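You operate a simulated robot arm through the tools that you are given. There is no shell and no other tool. Be economical: measure what you need, move in short steps, check, and stop when the job is done.

You run a simulated robot arm. Do the job below in one go: nothing can be reset, and whatever is moved stays where it is left.

## Task
Put the yellow ring gauge in the grey bucket.

The check looks at the end state, three seconds after you hand in, the way a careful person would. Anything else that was tipped, shoved, dropped, spilled or broken makes it a failure.

## Robot
A 7-joint arm with a two-finger parallel gripper, fixed in place. Base frame: the origin is at the foot of the arm, x ahead of it, y to its left, z up; the work surface is at about z = -0.001. Units: m, rad, N and s.
With the tool pointing down near the work surface it reaches from about 0.24 to 0.62 m from the base axis. Its first joint turns from -1.152 to 1.152 rad. Payload 2.6 kg.
The TCP is the grasp point between the finger pads, 0.03 m short of the fingertips. In the tool frame z runs along the fingers and y along their closing line. Largest opening 0.094 m; finger width 0.028, thickness 0.01; the body of the gripper, 0.05 by 0.096 m, starts 0.055 m behind the TCP.
Orientation is that of the tool frame in the base frame, as a unit quaternion [x, y, z, w]. With the fingers straight down and closing along the base's y, the tool's x points along the base's -x, its y along +y and its z along -z.

## Interface
- The arm moves only by the tool step_arm. Its argument "plan" is a list of rows, each a list of 5 numbers: the closure in counts, from 0 (fully open) to 255 (shut), then the shift along the base's x, y, z in m, then the turn about the base's z in rad. In form: [[grip, tx, ty, tz, yaw], ...]. A call has 1 to 8 rows; each row is the pose to reach, as a shift and turn from the pose commanded when the call began. A row lasts 0.2 s, in which the tool goes at most 0.05 m and 0.15 rad; a call with a longer step from one row to the next is refused whole, and so is a gripper value outside its range. A pose out of reach is approached as far as the arm can. The call stops where the force on the tool passes 40 N (or 10 N more than at its start, if that is more) or the arm is blocked; 0.2 s more then pass. Each finger travels about 0.072 m/s and halts on what it meets, pressing with about 35 N; the grip force reading is that of the motor and also rises with nothing between the fingers. The clock runs only during rows and for 0.2 s after the last one: add rows that repeat a pose to give the fingers time. The reply holds the time, the measured pose of the TCP, the force on the tool along the base axes, the opening and the grip force, in the units named above and with some noise.
- Cameras (640 x 400 px; columns grow to the right, rows downward): "scene" is fixed at [0.0471, 0.4402, 0.5776]; the picture's right is [-0.67, -0.74, 0.00], its down [-0.34, 0.31, -0.89] and it looks along [0.66, -0.59, -0.47] (base axes); focal length 311 px, centre (320, 200). "wrist" rides on the gripper at [-0.037, 0, -0.058] in the tool frame; the picture's right is [0.00, -1.00, 0.00], its down [0.97, 0.00, -0.24] and it looks along [0.24, 0.00, 0.97] (tool axes); focal length 218 px, centre (320, 200). There is no depth. A picture from a camera that has moved, and an enlarged one, comes with that camera's place and axes in the base frame and with its lens.
- camera(camera): a new picture of that camera. It takes no simulated time.
- inspect(camera, box): a new picture of the part [left, top, right, bottom] of that camera's present view, enlarged. It takes no simulated time.
- sign_off(): hands the job in; it is judged then, once.

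Go step by step. Nothing tells you positions but the pictures and the camera data: compare them with the known pose of the tool, close in by small moves and look again before you grip or let go. The budget is 90 turns and 36 pictures, counting those below and the enlarged ones. Unless the task says otherwise, let go and move clear before handing in, and close with one line.

The tools are called after "Call:" as name(argument=value, ...) on one line, values as JSON. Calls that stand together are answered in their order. step_arm: Moves the arm, as the interface text tells. Its arguments: {"type":"object","properties":{"plan":{"type":"array","items":{"type":"array","items":{"type":"number"}}}},"required":["plan"]} The other tools are called the same way: camera (camera) takes a picture; inspect (camera, box) takes an enlarged picture of a part of a camera's view; sign_off () hands the job in.

At the start:

```text
clock: 0.0
ee_pos: [0.3777, 0.132, 0.3757]
orientation: [0.0, 1.0, 0.0, 0.0]
force: [0.6, -0.3, -0.6]
width: 0.0941
gripper_force: 0.1
```

scene: 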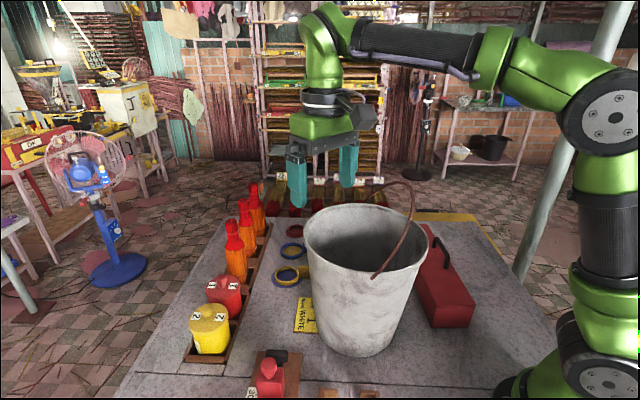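
wrist: 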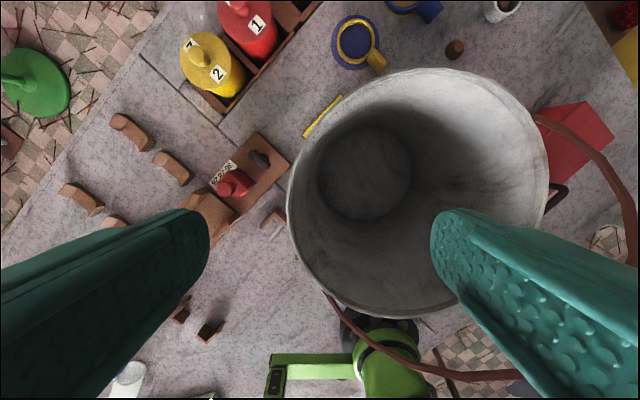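

I see a bucket below the gripper, and some ring-shaped items behind it: red, blue, and blue/yellow ones. I'll enlarge both views to identify the yellow ring gauge.

Call:
inspect(camera="scene", box=[230, 200, 350, 340])

Call:
inspect(camera="wrist", box=[280, 0, 560, 160])

```text
2.86 times, centred on (290, 270) of scene
camera zoom: at [0.0471, 0.4402, 0.5776], right [-0.67, -0.74, 0.0], down [-0.34, 0.31, -0.89], along [0.66, -0.59, -0.47], focal length 890 px, centre (406, 0)
```

zoom: 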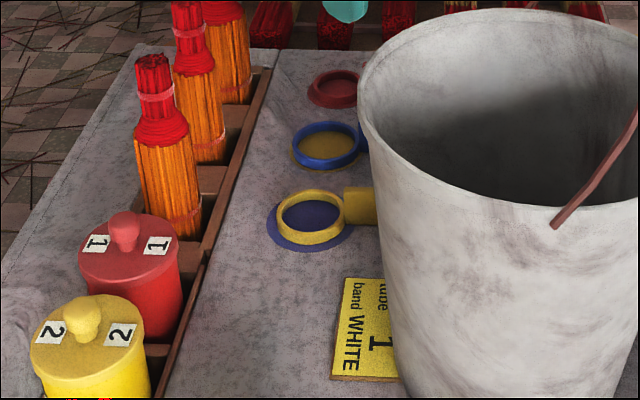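

```text
2.29 times, centred on (420, 80) of wrist
camera zoom: at [0.4139, 0.1315, 0.4358], right [0.0, -1.0, 0.0], down [-0.97, 0.0, 0.24], along [-0.24, 0.0, -0.97], focal length 499 px, centre (91, 474)
```

zoom: 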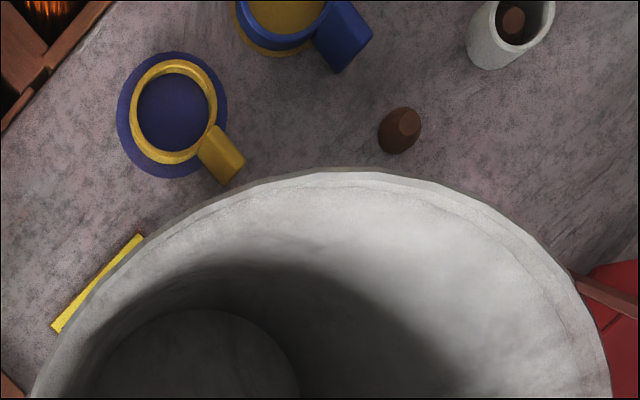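

The target is the yellow ring with a handle, lying on a blue disc at about (0.58, 0.07), and the handle points back toward the bucket. The bucket is around (0.36, 0.045) with its rim near z = 0.23. I'll move over the ring at the current height, turn to close across the handle direction, and look again.

Call:
step_arm(plan=[[0, 0.03, -0.008, 0, 0.131], [0, 0.06, -0.017, 0, 0.263], [0, 0.09, -0.026, 0, 0.394], [0, 0.12, -0.034, 0, 0.526], [0, 0.15, -0.043, 0, 0.657], [0, 0.18, -0.051, 0, 0.789], [0, 0.205, -0.059, 0, 0.92]])

Call:
camera(camera="wrist")

Call:
camera(camera="scene")

```text
clock: 1.6
ee_pos: [0.5232, 0.0733, 0.3419]
orientation: [-0.431, 0.903, -0.003, -0.003]
force: [0.1, 0.3, -0.2]
width: 0.094
gripper_force: 0.1
out of reach, approached as far as the arm can: row 5, 6, 7
```

```text
31 pictures are left
camera wrist: at [0.5465, 0.1019, 0.4008], right [0.78, -0.63, 0.0], down [-0.61, -0.75, 0.25], along [-0.16, -0.19, -0.97], focal length 218 px, centre (320, 200)
```

wrist: 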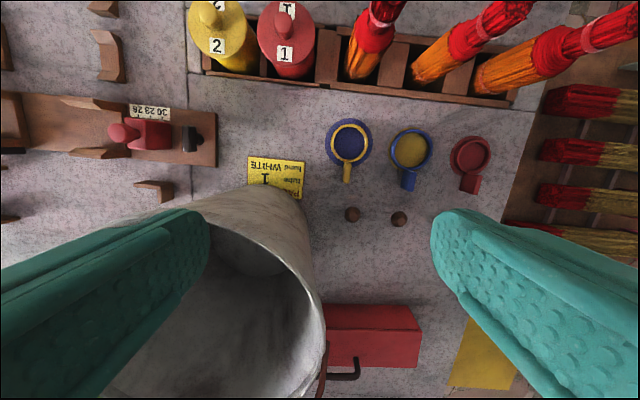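

```text
30 pictures are left
```

scene: 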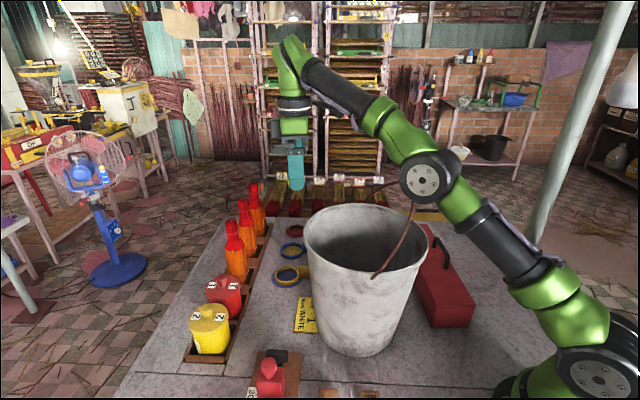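

The wrist view puts the ring at about (0.584, 0.073), as before, and the arm is fully stretched at this height. Both the bucket rim and its tilted bail lie under the arm, so I'll come down in small steps and check the arm's clearance.

Call:
step_arm(plan=[[0, 0, 0, -0.02, 0], [0, 0, 0, -0.04, 0]])

Call:
inspect(camera="wrist", box=[280, 100, 460, 220])

```text
clock: 2.2
ee_pos: [0.5258, 0.0723, 0.3034]
orientation: [-0.444, 0.896, 0.0, 0.0]
force: [0.0, 0.0, 0.5]
width: 0.0941
gripper_force: 0.0
```

```text
3.33 times, centred on (370, 160) of wrist
camera zoom: at [0.5476, 0.1013, 0.3619], right [0.8, -0.61, 0.0], down [-0.59, -0.77, 0.24], along [-0.14, -0.19, -0.97], focal length 728 px, centre (153, 333)
```

zoom: 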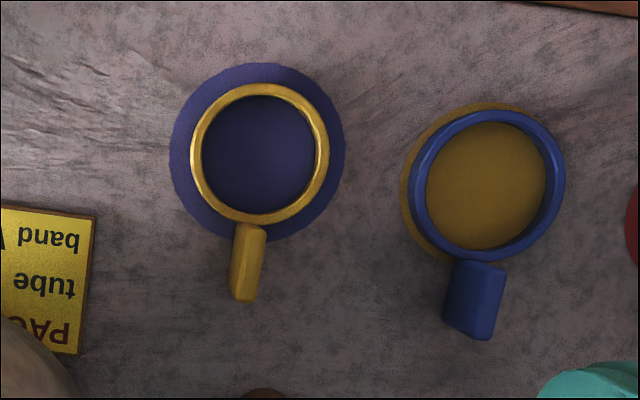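

The yellow handle runs from about (0.566, 0.047) to (0.543, 0.019) and is roughly 15 mm wide. I'll move above it, align the fingers, partly close to keep clear of the bucket, and check both views.

Call:
step_arm(plan=[[60, 0.01, -0.012, 0, -0.02], [110, 0.02, -0.025, 0, -0.04], [110, 0.031, -0.037, 0, -0.065], [110, 0.031, -0.037, 0, -0.065]])

Call:
camera(camera="wrist")

Call:
camera(camera="scene")

```text
clock: 3.2
ee_pos: [0.5529, 0.045, 0.2987]
orientation: [-0.416, 0.909, 0.0, 0.002]
force: [-0.2, -0.1, 0.3]
width: 0.0535
gripper_force: 0.1
out of reach, approached as far as the arm can: row 3, 4
```

```text
28 pictures are left
camera wrist: at [0.5774, 0.0718, 0.3581], right [0.76, -0.66, 0.0], down [-0.64, -0.73, 0.24], along [-0.15, -0.18, -0.97], focal length 218 px, centre (320, 200)
```

wrist: 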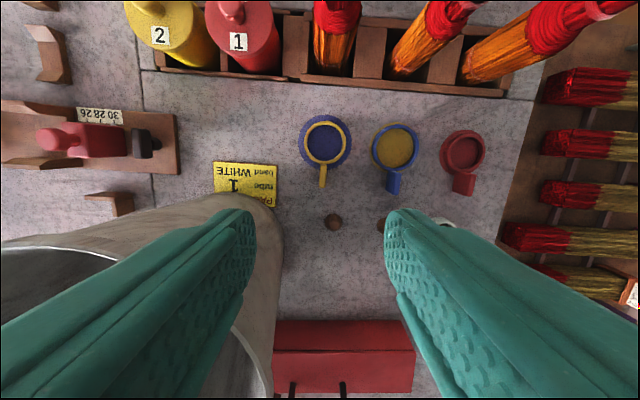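

```text
27 pictures are left
```

scene: 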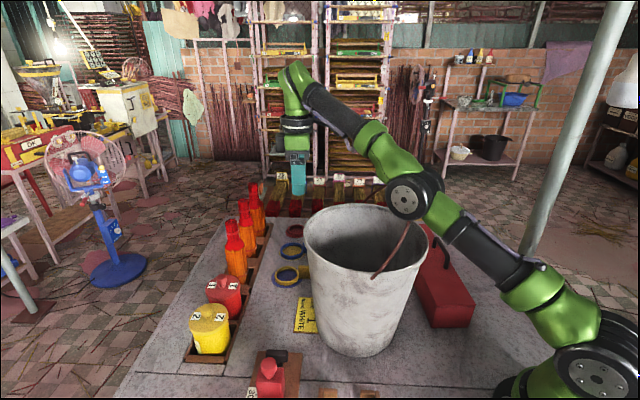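

At this height the arm is stretched again and the elbow is close to the bail. I'll zoom in there before going on.

Call:
inspect(camera="scene", box=[300, 150, 480, 290])

```text
2.86 times, centred on (390, 220) of scene
camera zoom: at [0.0471, 0.4402, 0.5776], right [-0.67, -0.74, 0.0], down [-0.34, 0.31, -0.89], along [0.66, -0.59, -0.47], focal length 890 px, centre (120, 143)
```

zoom: 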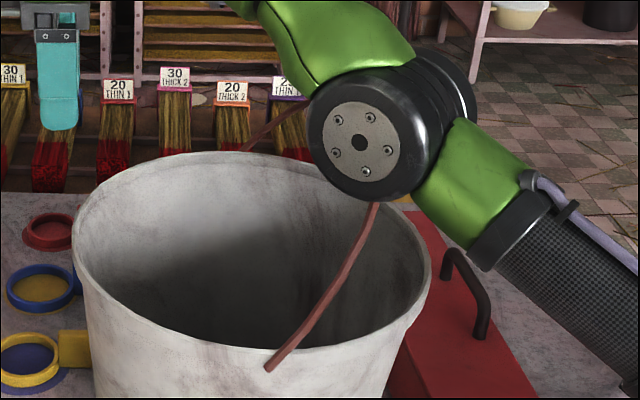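

The elbow is close to the bail but not touching. Going straight down bends the arm and should raise the elbow, so I'll descend a little and check.

Call:
step_arm(plan=[[110, 0, 0, -0.02, 0], [110, 0, 0, -0.04, 0], [110, 0, 0, -0.06, 0]])

Call:
camera(camera="scene")

Call:
camera(camera="wrist")

```text
clock: 4.0
ee_pos: [0.5741, 0.0452, 0.2481]
orientation: [-0.415, 0.91, 0.0, -0.002]
force: [0.3, 0.0, 1.0]
width: 0.0535
gripper_force: 0.1
out of reach, approached as far as the arm can: row 1, 2, 3
```

```text
25 pictures are left
```

scene: 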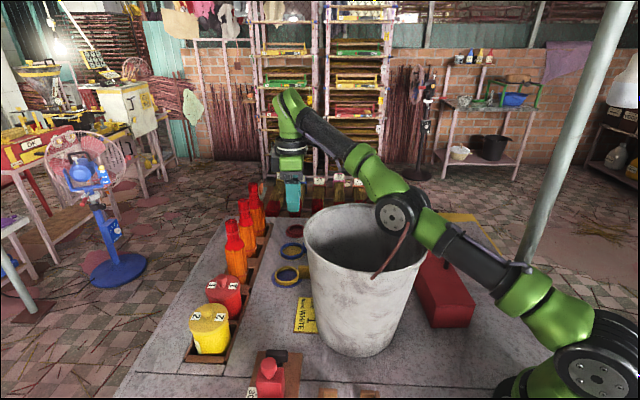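

```text
24 pictures are left
camera wrist: at [0.5979, 0.0736, 0.3078], right [0.75, -0.66, 0.0], down [-0.64, -0.73, 0.24], along [-0.16, -0.18, -0.97], focal length 218 px, centre (320, 200)
```

wrist: 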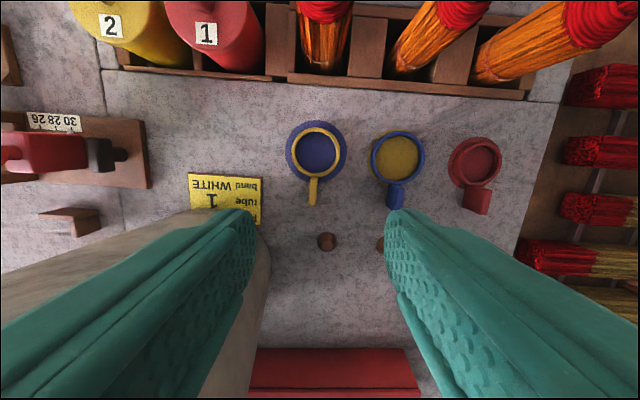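

The arm swung down while still stretched instead of bending at the elbow, so it's stuck near full extension. I'll zoom on the bail before backing out.

Call:
inspect(camera="scene", box=[300, 150, 480, 290])

```text
2.86 times, centred on (390, 220) of scene
camera zoom: at [0.0471, 0.4402, 0.5776], right [-0.67, -0.74, 0.0], down [-0.34, 0.31, -0.89], along [0.66, -0.59, -0.47], focal length 890 px, centre (120, 143)
```

zoom: 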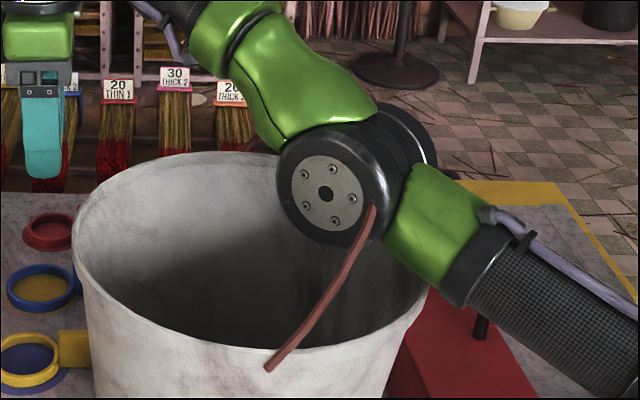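

The bail visually overlaps the elbow, but nothing has moved and no force shows. I'll back straight out, up and then in, to get the elbow bent again.

Call:
step_arm(plan=[[110, -0.005, 0, 0.03, 0], [110, -0.025, 0, 0.06, 0], [110, -0.05, 0, 0.09, 0], [110, -0.08, 0, 0.11, 0]])

Call:
camera(camera="scene")

```text
clock: 5.0
ee_pos: [0.4951, 0.0458, 0.3579]
orientation: [-0.414, 0.91, -0.001, 0.001]
force: [0.1, 0.5, 0.5]
width: 0.0536
gripper_force: 0.1
out of reach, approached as far as the arm can: row 1, 3
```

```text
22 pictures are left
```

scene: 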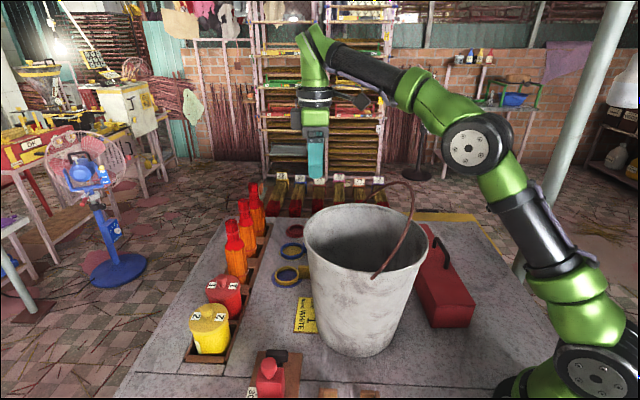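

The elbow is bent again, and the bucket and bail are unchanged. Now I'll come down along a slanted path that keeps the arm bent.

Call:
step_arm(plan=[[110, 0.02, -0.003, -0.04, 0], [110, 0.035, -0.006, -0.07, 0], [110, 0.05, -0.008, -0.1, 0], [110, 0.062, -0.011, -0.13, 0]])

Call:
camera(camera="scene")

Call:
camera(camera="wrist")

```text
clock: 6.0
ee_pos: [0.5561, 0.0334, 0.2273]
orientation: [-0.414, 0.91, 0.001, 0.001]
force: [-0.7, 0.1, 0.3]
width: 0.0538
gripper_force: 0.0
```

```text
21 pictures are left
```

scene: 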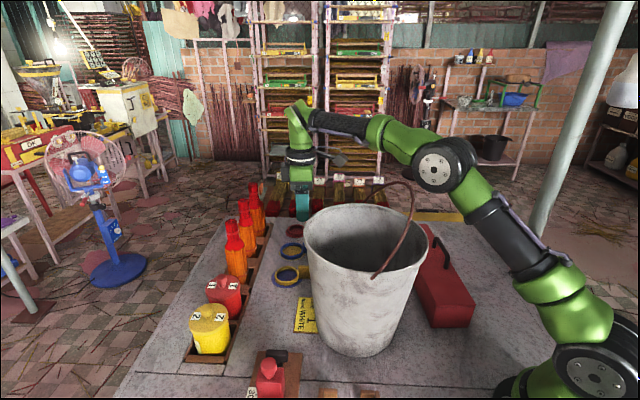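

```text
20 pictures are left
camera wrist: at [0.5799, 0.0614, 0.2864], right [0.75, -0.66, 0.0], down [-0.64, -0.73, 0.24], along [-0.16, -0.18, -0.97], focal length 218 px, centre (320, 200)
```

wrist: 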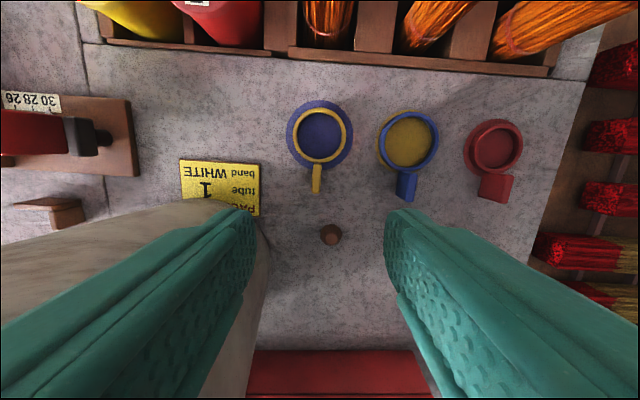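

The elbow is now well clear of the bail and the fingers straddle the handle line. I'll go down to about z = 0.11 and check the clearance to the rim.

Call:
step_arm(plan=[[110, 0.001, 0.002, -0.03, 0], [110, 0.002, 0.002, -0.06, 0], [110, 0.002, 0.002, -0.09, 0], [110, 0.002, 0.002, -0.12, 0]])

Call:
inspect(camera="scene", box=[240, 110, 480, 290])

Call:
camera(camera="wrist")

```text
clock: 7.0
ee_pos: [0.5581, 0.0365, 0.1052]
orientation: [-0.415, 0.91, 0.001, 0.001]
force: [0.4, -0.2, 0.2]
width: 0.0536
gripper_force: 0.0
```

```text
2.22 times, centred on (360, 200) of scene
camera zoom: at [0.0471, 0.4402, 0.5776], right [-0.67, -0.74, 0.0], down [-0.34, 0.31, -0.89], along [0.66, -0.59, -0.47], focal length 692 px, centre (231, 200)
```

zoom: 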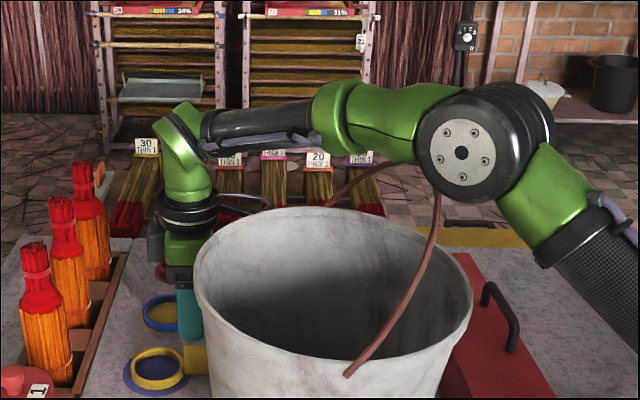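

```text
18 pictures are left
camera wrist: at [0.5831, 0.0643, 0.1649], right [0.75, -0.66, 0.0], down [-0.64, -0.73, 0.24], along [-0.16, -0.18, -0.97], focal length 218 px, centre (320, 200)
```

wrist: 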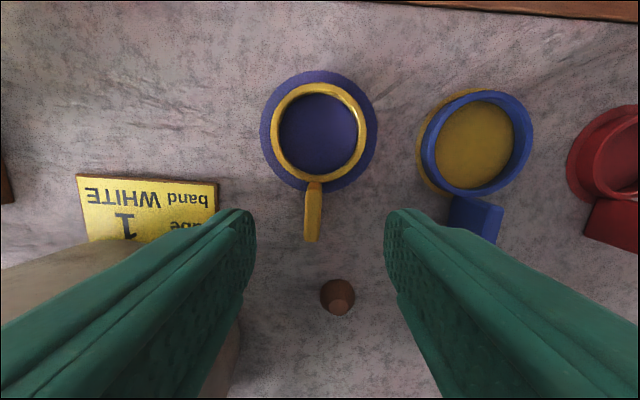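

The rim and bail are still clear. The handle centre works out at (0.548, 0.032), so I'll go to z ≈ 0.055 first, then shift slightly onto it.

Call:
step_arm(plan=[[110, 0, 0, -0.025, 0], [110, 0, 0, -0.048, 0], [110, -0.007, -0.002, -0.05, 0]])

Call:
inspect(camera="scene", box=[240, 150, 480, 330])

Call:
camera(camera="wrist")

```text
clock: 7.8
ee_pos: [0.5519, 0.0341, 0.0575]
orientation: [-0.415, 0.91, 0.0, 0.0]
force: [0.1, 0.7, 0.5]
width: 0.0534
gripper_force: 0.1
```

```text
2.22 times, centred on (360, 240) of scene
camera zoom: at [0.0471, 0.4402, 0.5776], right [-0.67, -0.74, 0.0], down [-0.34, 0.31, -0.89], along [0.66, -0.59, -0.47], focal length 692 px, centre (231, 111)
```

zoom: 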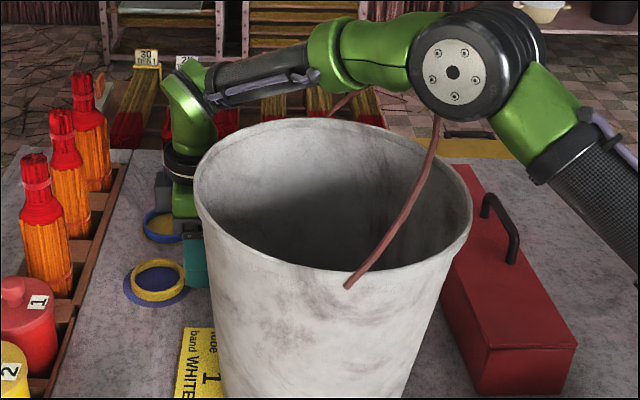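

```text
16 pictures are left
camera wrist: at [0.5756, 0.0627, 0.1167], right [0.75, -0.66, 0.0], down [-0.64, -0.73, 0.24], along [-0.16, -0.18, -0.97], focal length 218 px, centre (320, 200)
```

wrist: 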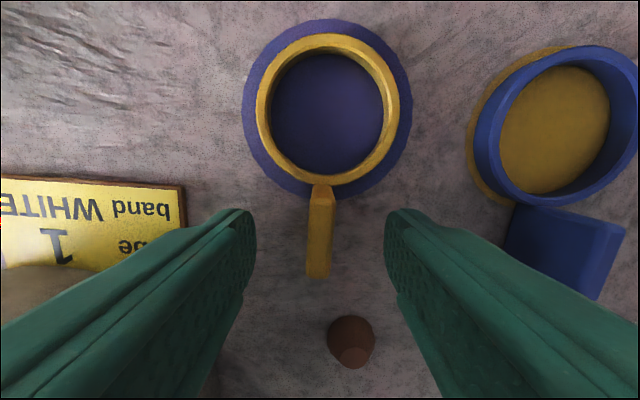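

The handle sits centred between the fingers, and the arm is clear of the bucket. I'll lower so the tips are about 6 mm off the table, then close.

Call:
step_arm(plan=[[110, 0, 0, -0.012, 0], [110, 0, 0, -0.0215, 0], [150, 0, 0, -0.0215, 0], [190, 0, 0, -0.0215, 0], [230, 0, 0, -0.0215, 0], [230, 0, 0, -0.0215, 0]])

Call:
camera(camera="wrist")

```text
clock: 9.2
ee_pos: [0.5509, 0.035, 0.0351]
orientation: [-0.414, 0.91, 0.001, 0.0]
force: [-0.7, -0.6, -0.6]
width: 0.0136
gripper_force: 34.7
```

```text
15 pictures are left
camera wrist: at [0.5758, 0.0622, 0.0948], right [0.75, -0.66, 0.0], down [-0.64, -0.73, 0.24], along [-0.16, -0.18, -0.97], focal length 218 px, centre (320, 200)
```

wrist: 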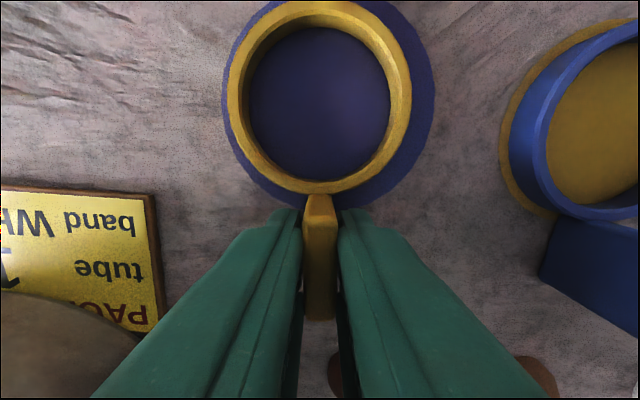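

The handle is held: opening 13.6 mm, 35 N. I'll lift a little and check that only the yellow gauge comes up.

Call:
step_arm(plan=[[230, 0, 0, 0.01, 0], [230, 0, 0, 0.02, 0], [230, 0.003, 0.001, 0.04, 0], [230, 0.006, 0.001, 0.07, 0]])

Call:
camera(camera="wrist")

Call:
camera(camera="scene")

```text
clock: 10.2
ee_pos: [0.5592, 0.0353, 0.1063]
orientation: [-0.415, 0.91, 0.0, 0.0]
force: [0.5, -0.7, -1.1]
width: 0.0136
gripper_force: 34.6
```

```text
14 pictures are left
camera wrist: at [0.5826, 0.0628, 0.1658], right [0.75, -0.66, 0.0], down [-0.64, -0.73, 0.24], along [-0.16, -0.18, -0.97], focal length 218 px, centre (320, 200)
```

wrist: 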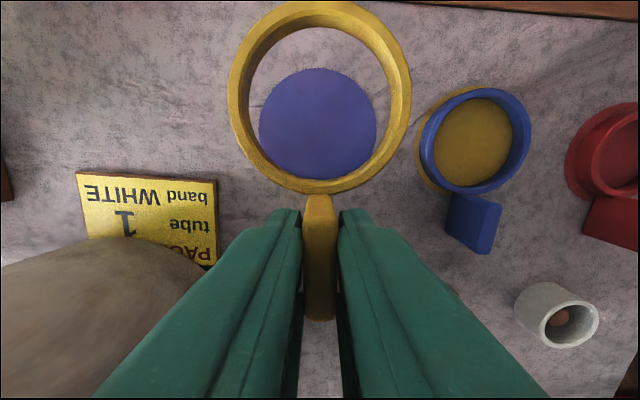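

```text
13 pictures are left
```

scene: 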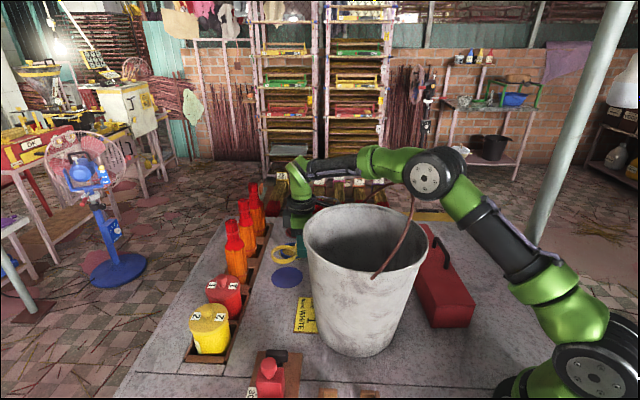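

The gauge lifted cleanly, and the blue disc is just a mark on the table. I'll go back up along the same slanted path.

Call:
step_arm(plan=[[230, 0, 0, 0.04, 0], [230, 0, 0, 0.08, 0], [230, 0, 0, 0.12, 0], [230, -0.012, 0.003, 0.152, 0], [230, -0.027, 0.005, 0.182, 0], [230, -0.044, 0.008, 0.212, 0], [230, -0.064, 0.011, 0.25, 0]])

```text
clock: 11.8
ee_pos: [0.4932, 0.0457, 0.3562]
orientation: [-0.414, 0.91, 0.0, 0.0]
force: [-1.0, -0.4, -1.3]
width: 0.0136
gripper_force: 35.3
```

The gauge is held above rim height. I'll move over the bucket so the gauge is centred on it, and look.

Call:
step_arm(plan=[[230, -0.03, 0, 0.015, 0], [230, -0.07, -0.005, 0.02, 0], [230, -0.11, -0.012, 0.02, 0], [230, -0.14, -0.02, 0.02, 0], [230, -0.154, -0.025, 0.02, 0]])

Call:
camera(camera="wrist")

Call:
camera(camera="scene")

```text
clock: 13.0
ee_pos: [0.3399, 0.0212, 0.3774]
orientation: [-0.415, 0.91, 0.0, 0.0]
force: [-0.3, 0.5, -0.1]
width: 0.0136
gripper_force: 34.7
```

```text
12 pictures are left
camera wrist: at [0.3643, 0.0494, 0.4365], right [0.75, -0.66, 0.0], down [-0.64, -0.73, 0.24], along [-0.16, -0.18, -0.97], focal length 218 px, centre (320, 200)
```

wrist: 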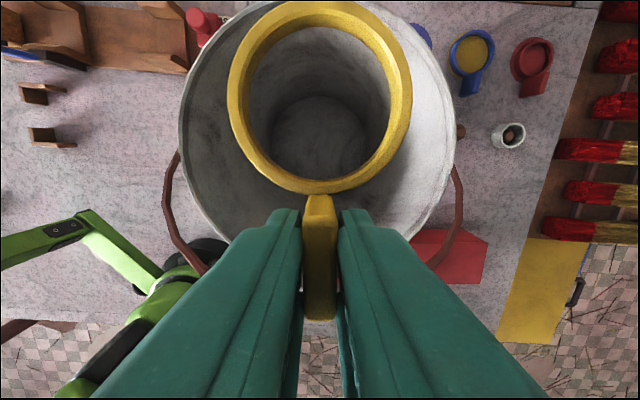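

```text
11 pictures are left
```

scene: 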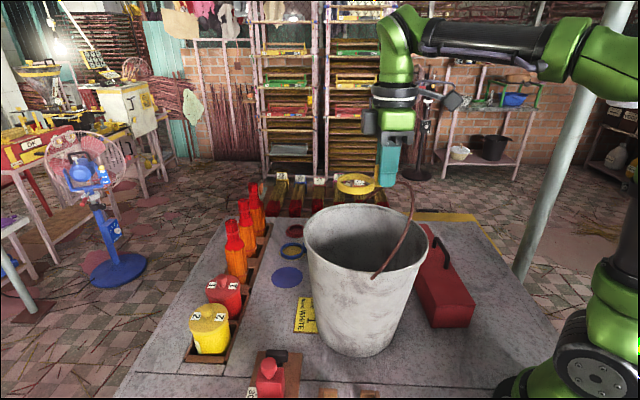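

The gauge is over the bucket opening. I'll nudge it about 8 mm toward the rim centre and lower until the gauge enters, then check the bail and wall clearance.

Call:
step_arm(plan=[[230, 0.006, 0.008, -0.03, 0], [230, 0.006, 0.008, -0.065, 0], [230, 0.006, 0.008, -0.1, 0], [230, 0.006, 0.008, -0.13, 0]])

Call:
camera(camera="wrist")

Call:
camera(camera="scene")

```text
clock: 14.0
ee_pos: [0.3429, 0.0304, 0.246]
orientation: [-0.414, 0.91, -0.001, 0.002]
force: [-0.5, 0.4, -1.4]
width: 0.0133
gripper_force: 34.5
```

```text
10 pictures are left
camera wrist: at [0.3681, 0.0578, 0.3058], right [0.75, -0.66, 0.0], down [-0.64, -0.73, 0.24], along [-0.16, -0.18, -0.97], focal length 218 px, centre (320, 200)
```

wrist: 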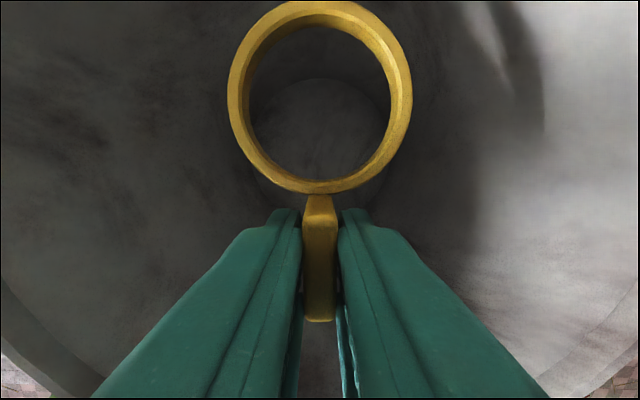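

```text
9 pictures are left
```

scene: 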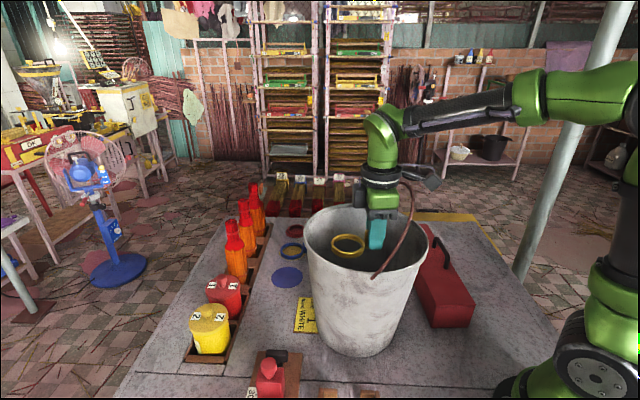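

The gauge is inside the rim, but a part on the wrist sticks out toward the bail. I'll zoom in before going lower.

Call:
inspect(camera="scene", box=[300, 100, 480, 290])

```text
2.11 times, centred on (390, 195) of scene
camera zoom: at [0.0471, 0.4402, 0.5776], right [-0.67, -0.74, 0.0], down [-0.34, 0.31, -0.89], along [0.66, -0.59, -0.47], focal length 656 px, centre (173, 210)
```

zoom: 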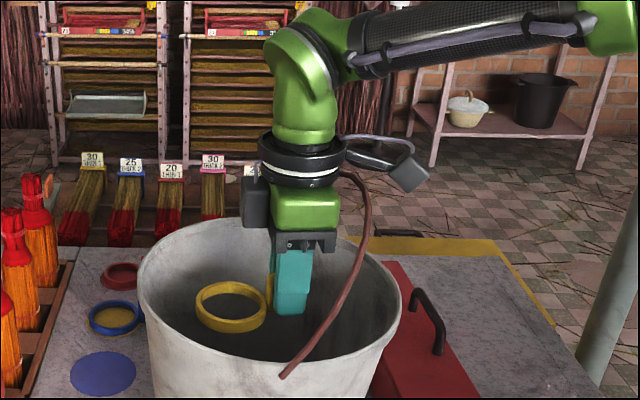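

The part on the wrist is just above the bail, so going lower could touch it. The gauge is already below the rim and centred over the bucket floor, so I'll let go here.

Call:
step_arm(plan=[[200, 0, 0, 0, 0], [150, 0, 0, 0, 0], [120, 0, 0, 0, 0], [120, 0, 0, 0, 0], [120, 0, 0, 0, 0]])

Call:
camera(camera="wrist")

```text
clock: 15.2
ee_pos: [0.3432, 0.0302, 0.2465]
orientation: [-0.415, 0.91, 0.001, 0.0]
force: [0.3, 0.3, -0.2]
width: 0.0497
gripper_force: 0.1
```

```text
7 pictures are left
camera wrist: at [0.3681, 0.0578, 0.306], right [0.75, -0.66, 0.0], down [-0.64, -0.73, 0.24], along [-0.16, -0.18, -0.97], focal length 218 px, centre (320, 200)
```

wrist: 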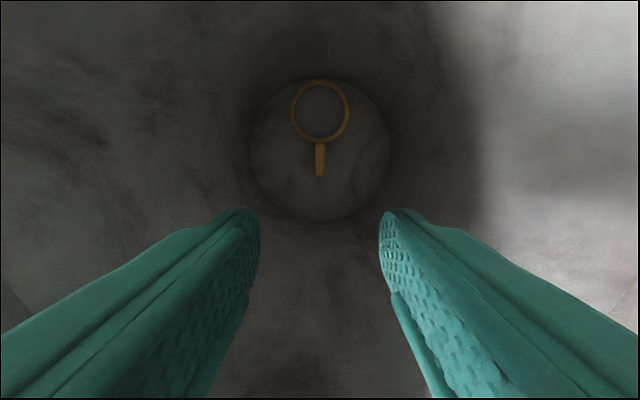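

The gauge is lying flat on the bucket floor. I'll retreat straight up and check the whole scene.

Call:
step_arm(plan=[[120, 0, 0, 0.03, 0], [120, 0, 0, 0.07, 0], [120, 0, 0, 0.11, 0], [120, 0, 0, 0.14, 0]])

Call:
camera(camera="scene")

Call:
camera(camera="wrist")

```text
clock: 16.2
ee_pos: [0.3463, 0.028, 0.3858]
orientation: [-0.414, 0.91, 0.0, 0.0]
force: [0.5, 0.9, -0.3]
width: 0.0494
gripper_force: 0.1
```

```text
6 pictures are left
```

scene: 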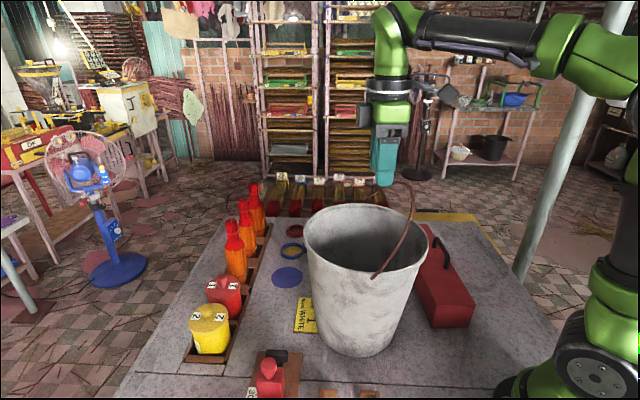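

```text
5 pictures are left
camera wrist: at [0.3704, 0.0554, 0.4463], right [0.75, -0.66, 0.0], down [-0.64, -0.73, 0.24], along [-0.16, -0.18, -0.97], focal length 218 px, centre (320, 200)
```

wrist: 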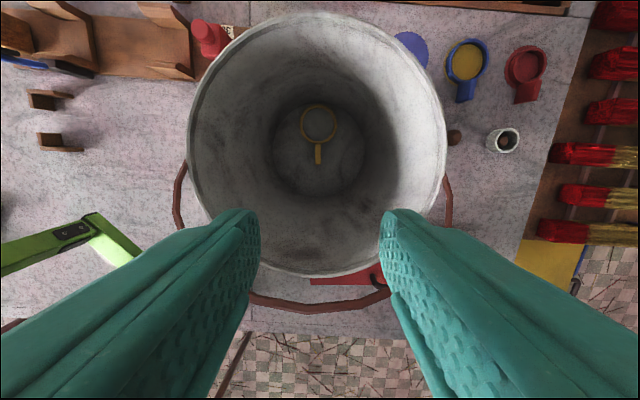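

The gauge is in the bucket, everything else is where it started, and the arm is clear, so I'm handing in.

Call:
sign_off()

```text
The job is handed in.
```

The yellow ring gauge is lying flat on the floor of the grey bucket and nothing else looks moved; I let it drop about 0.2 m inside the bucket, and on the way in the elbow overlapped the bail in one picture, with no force or movement showing.
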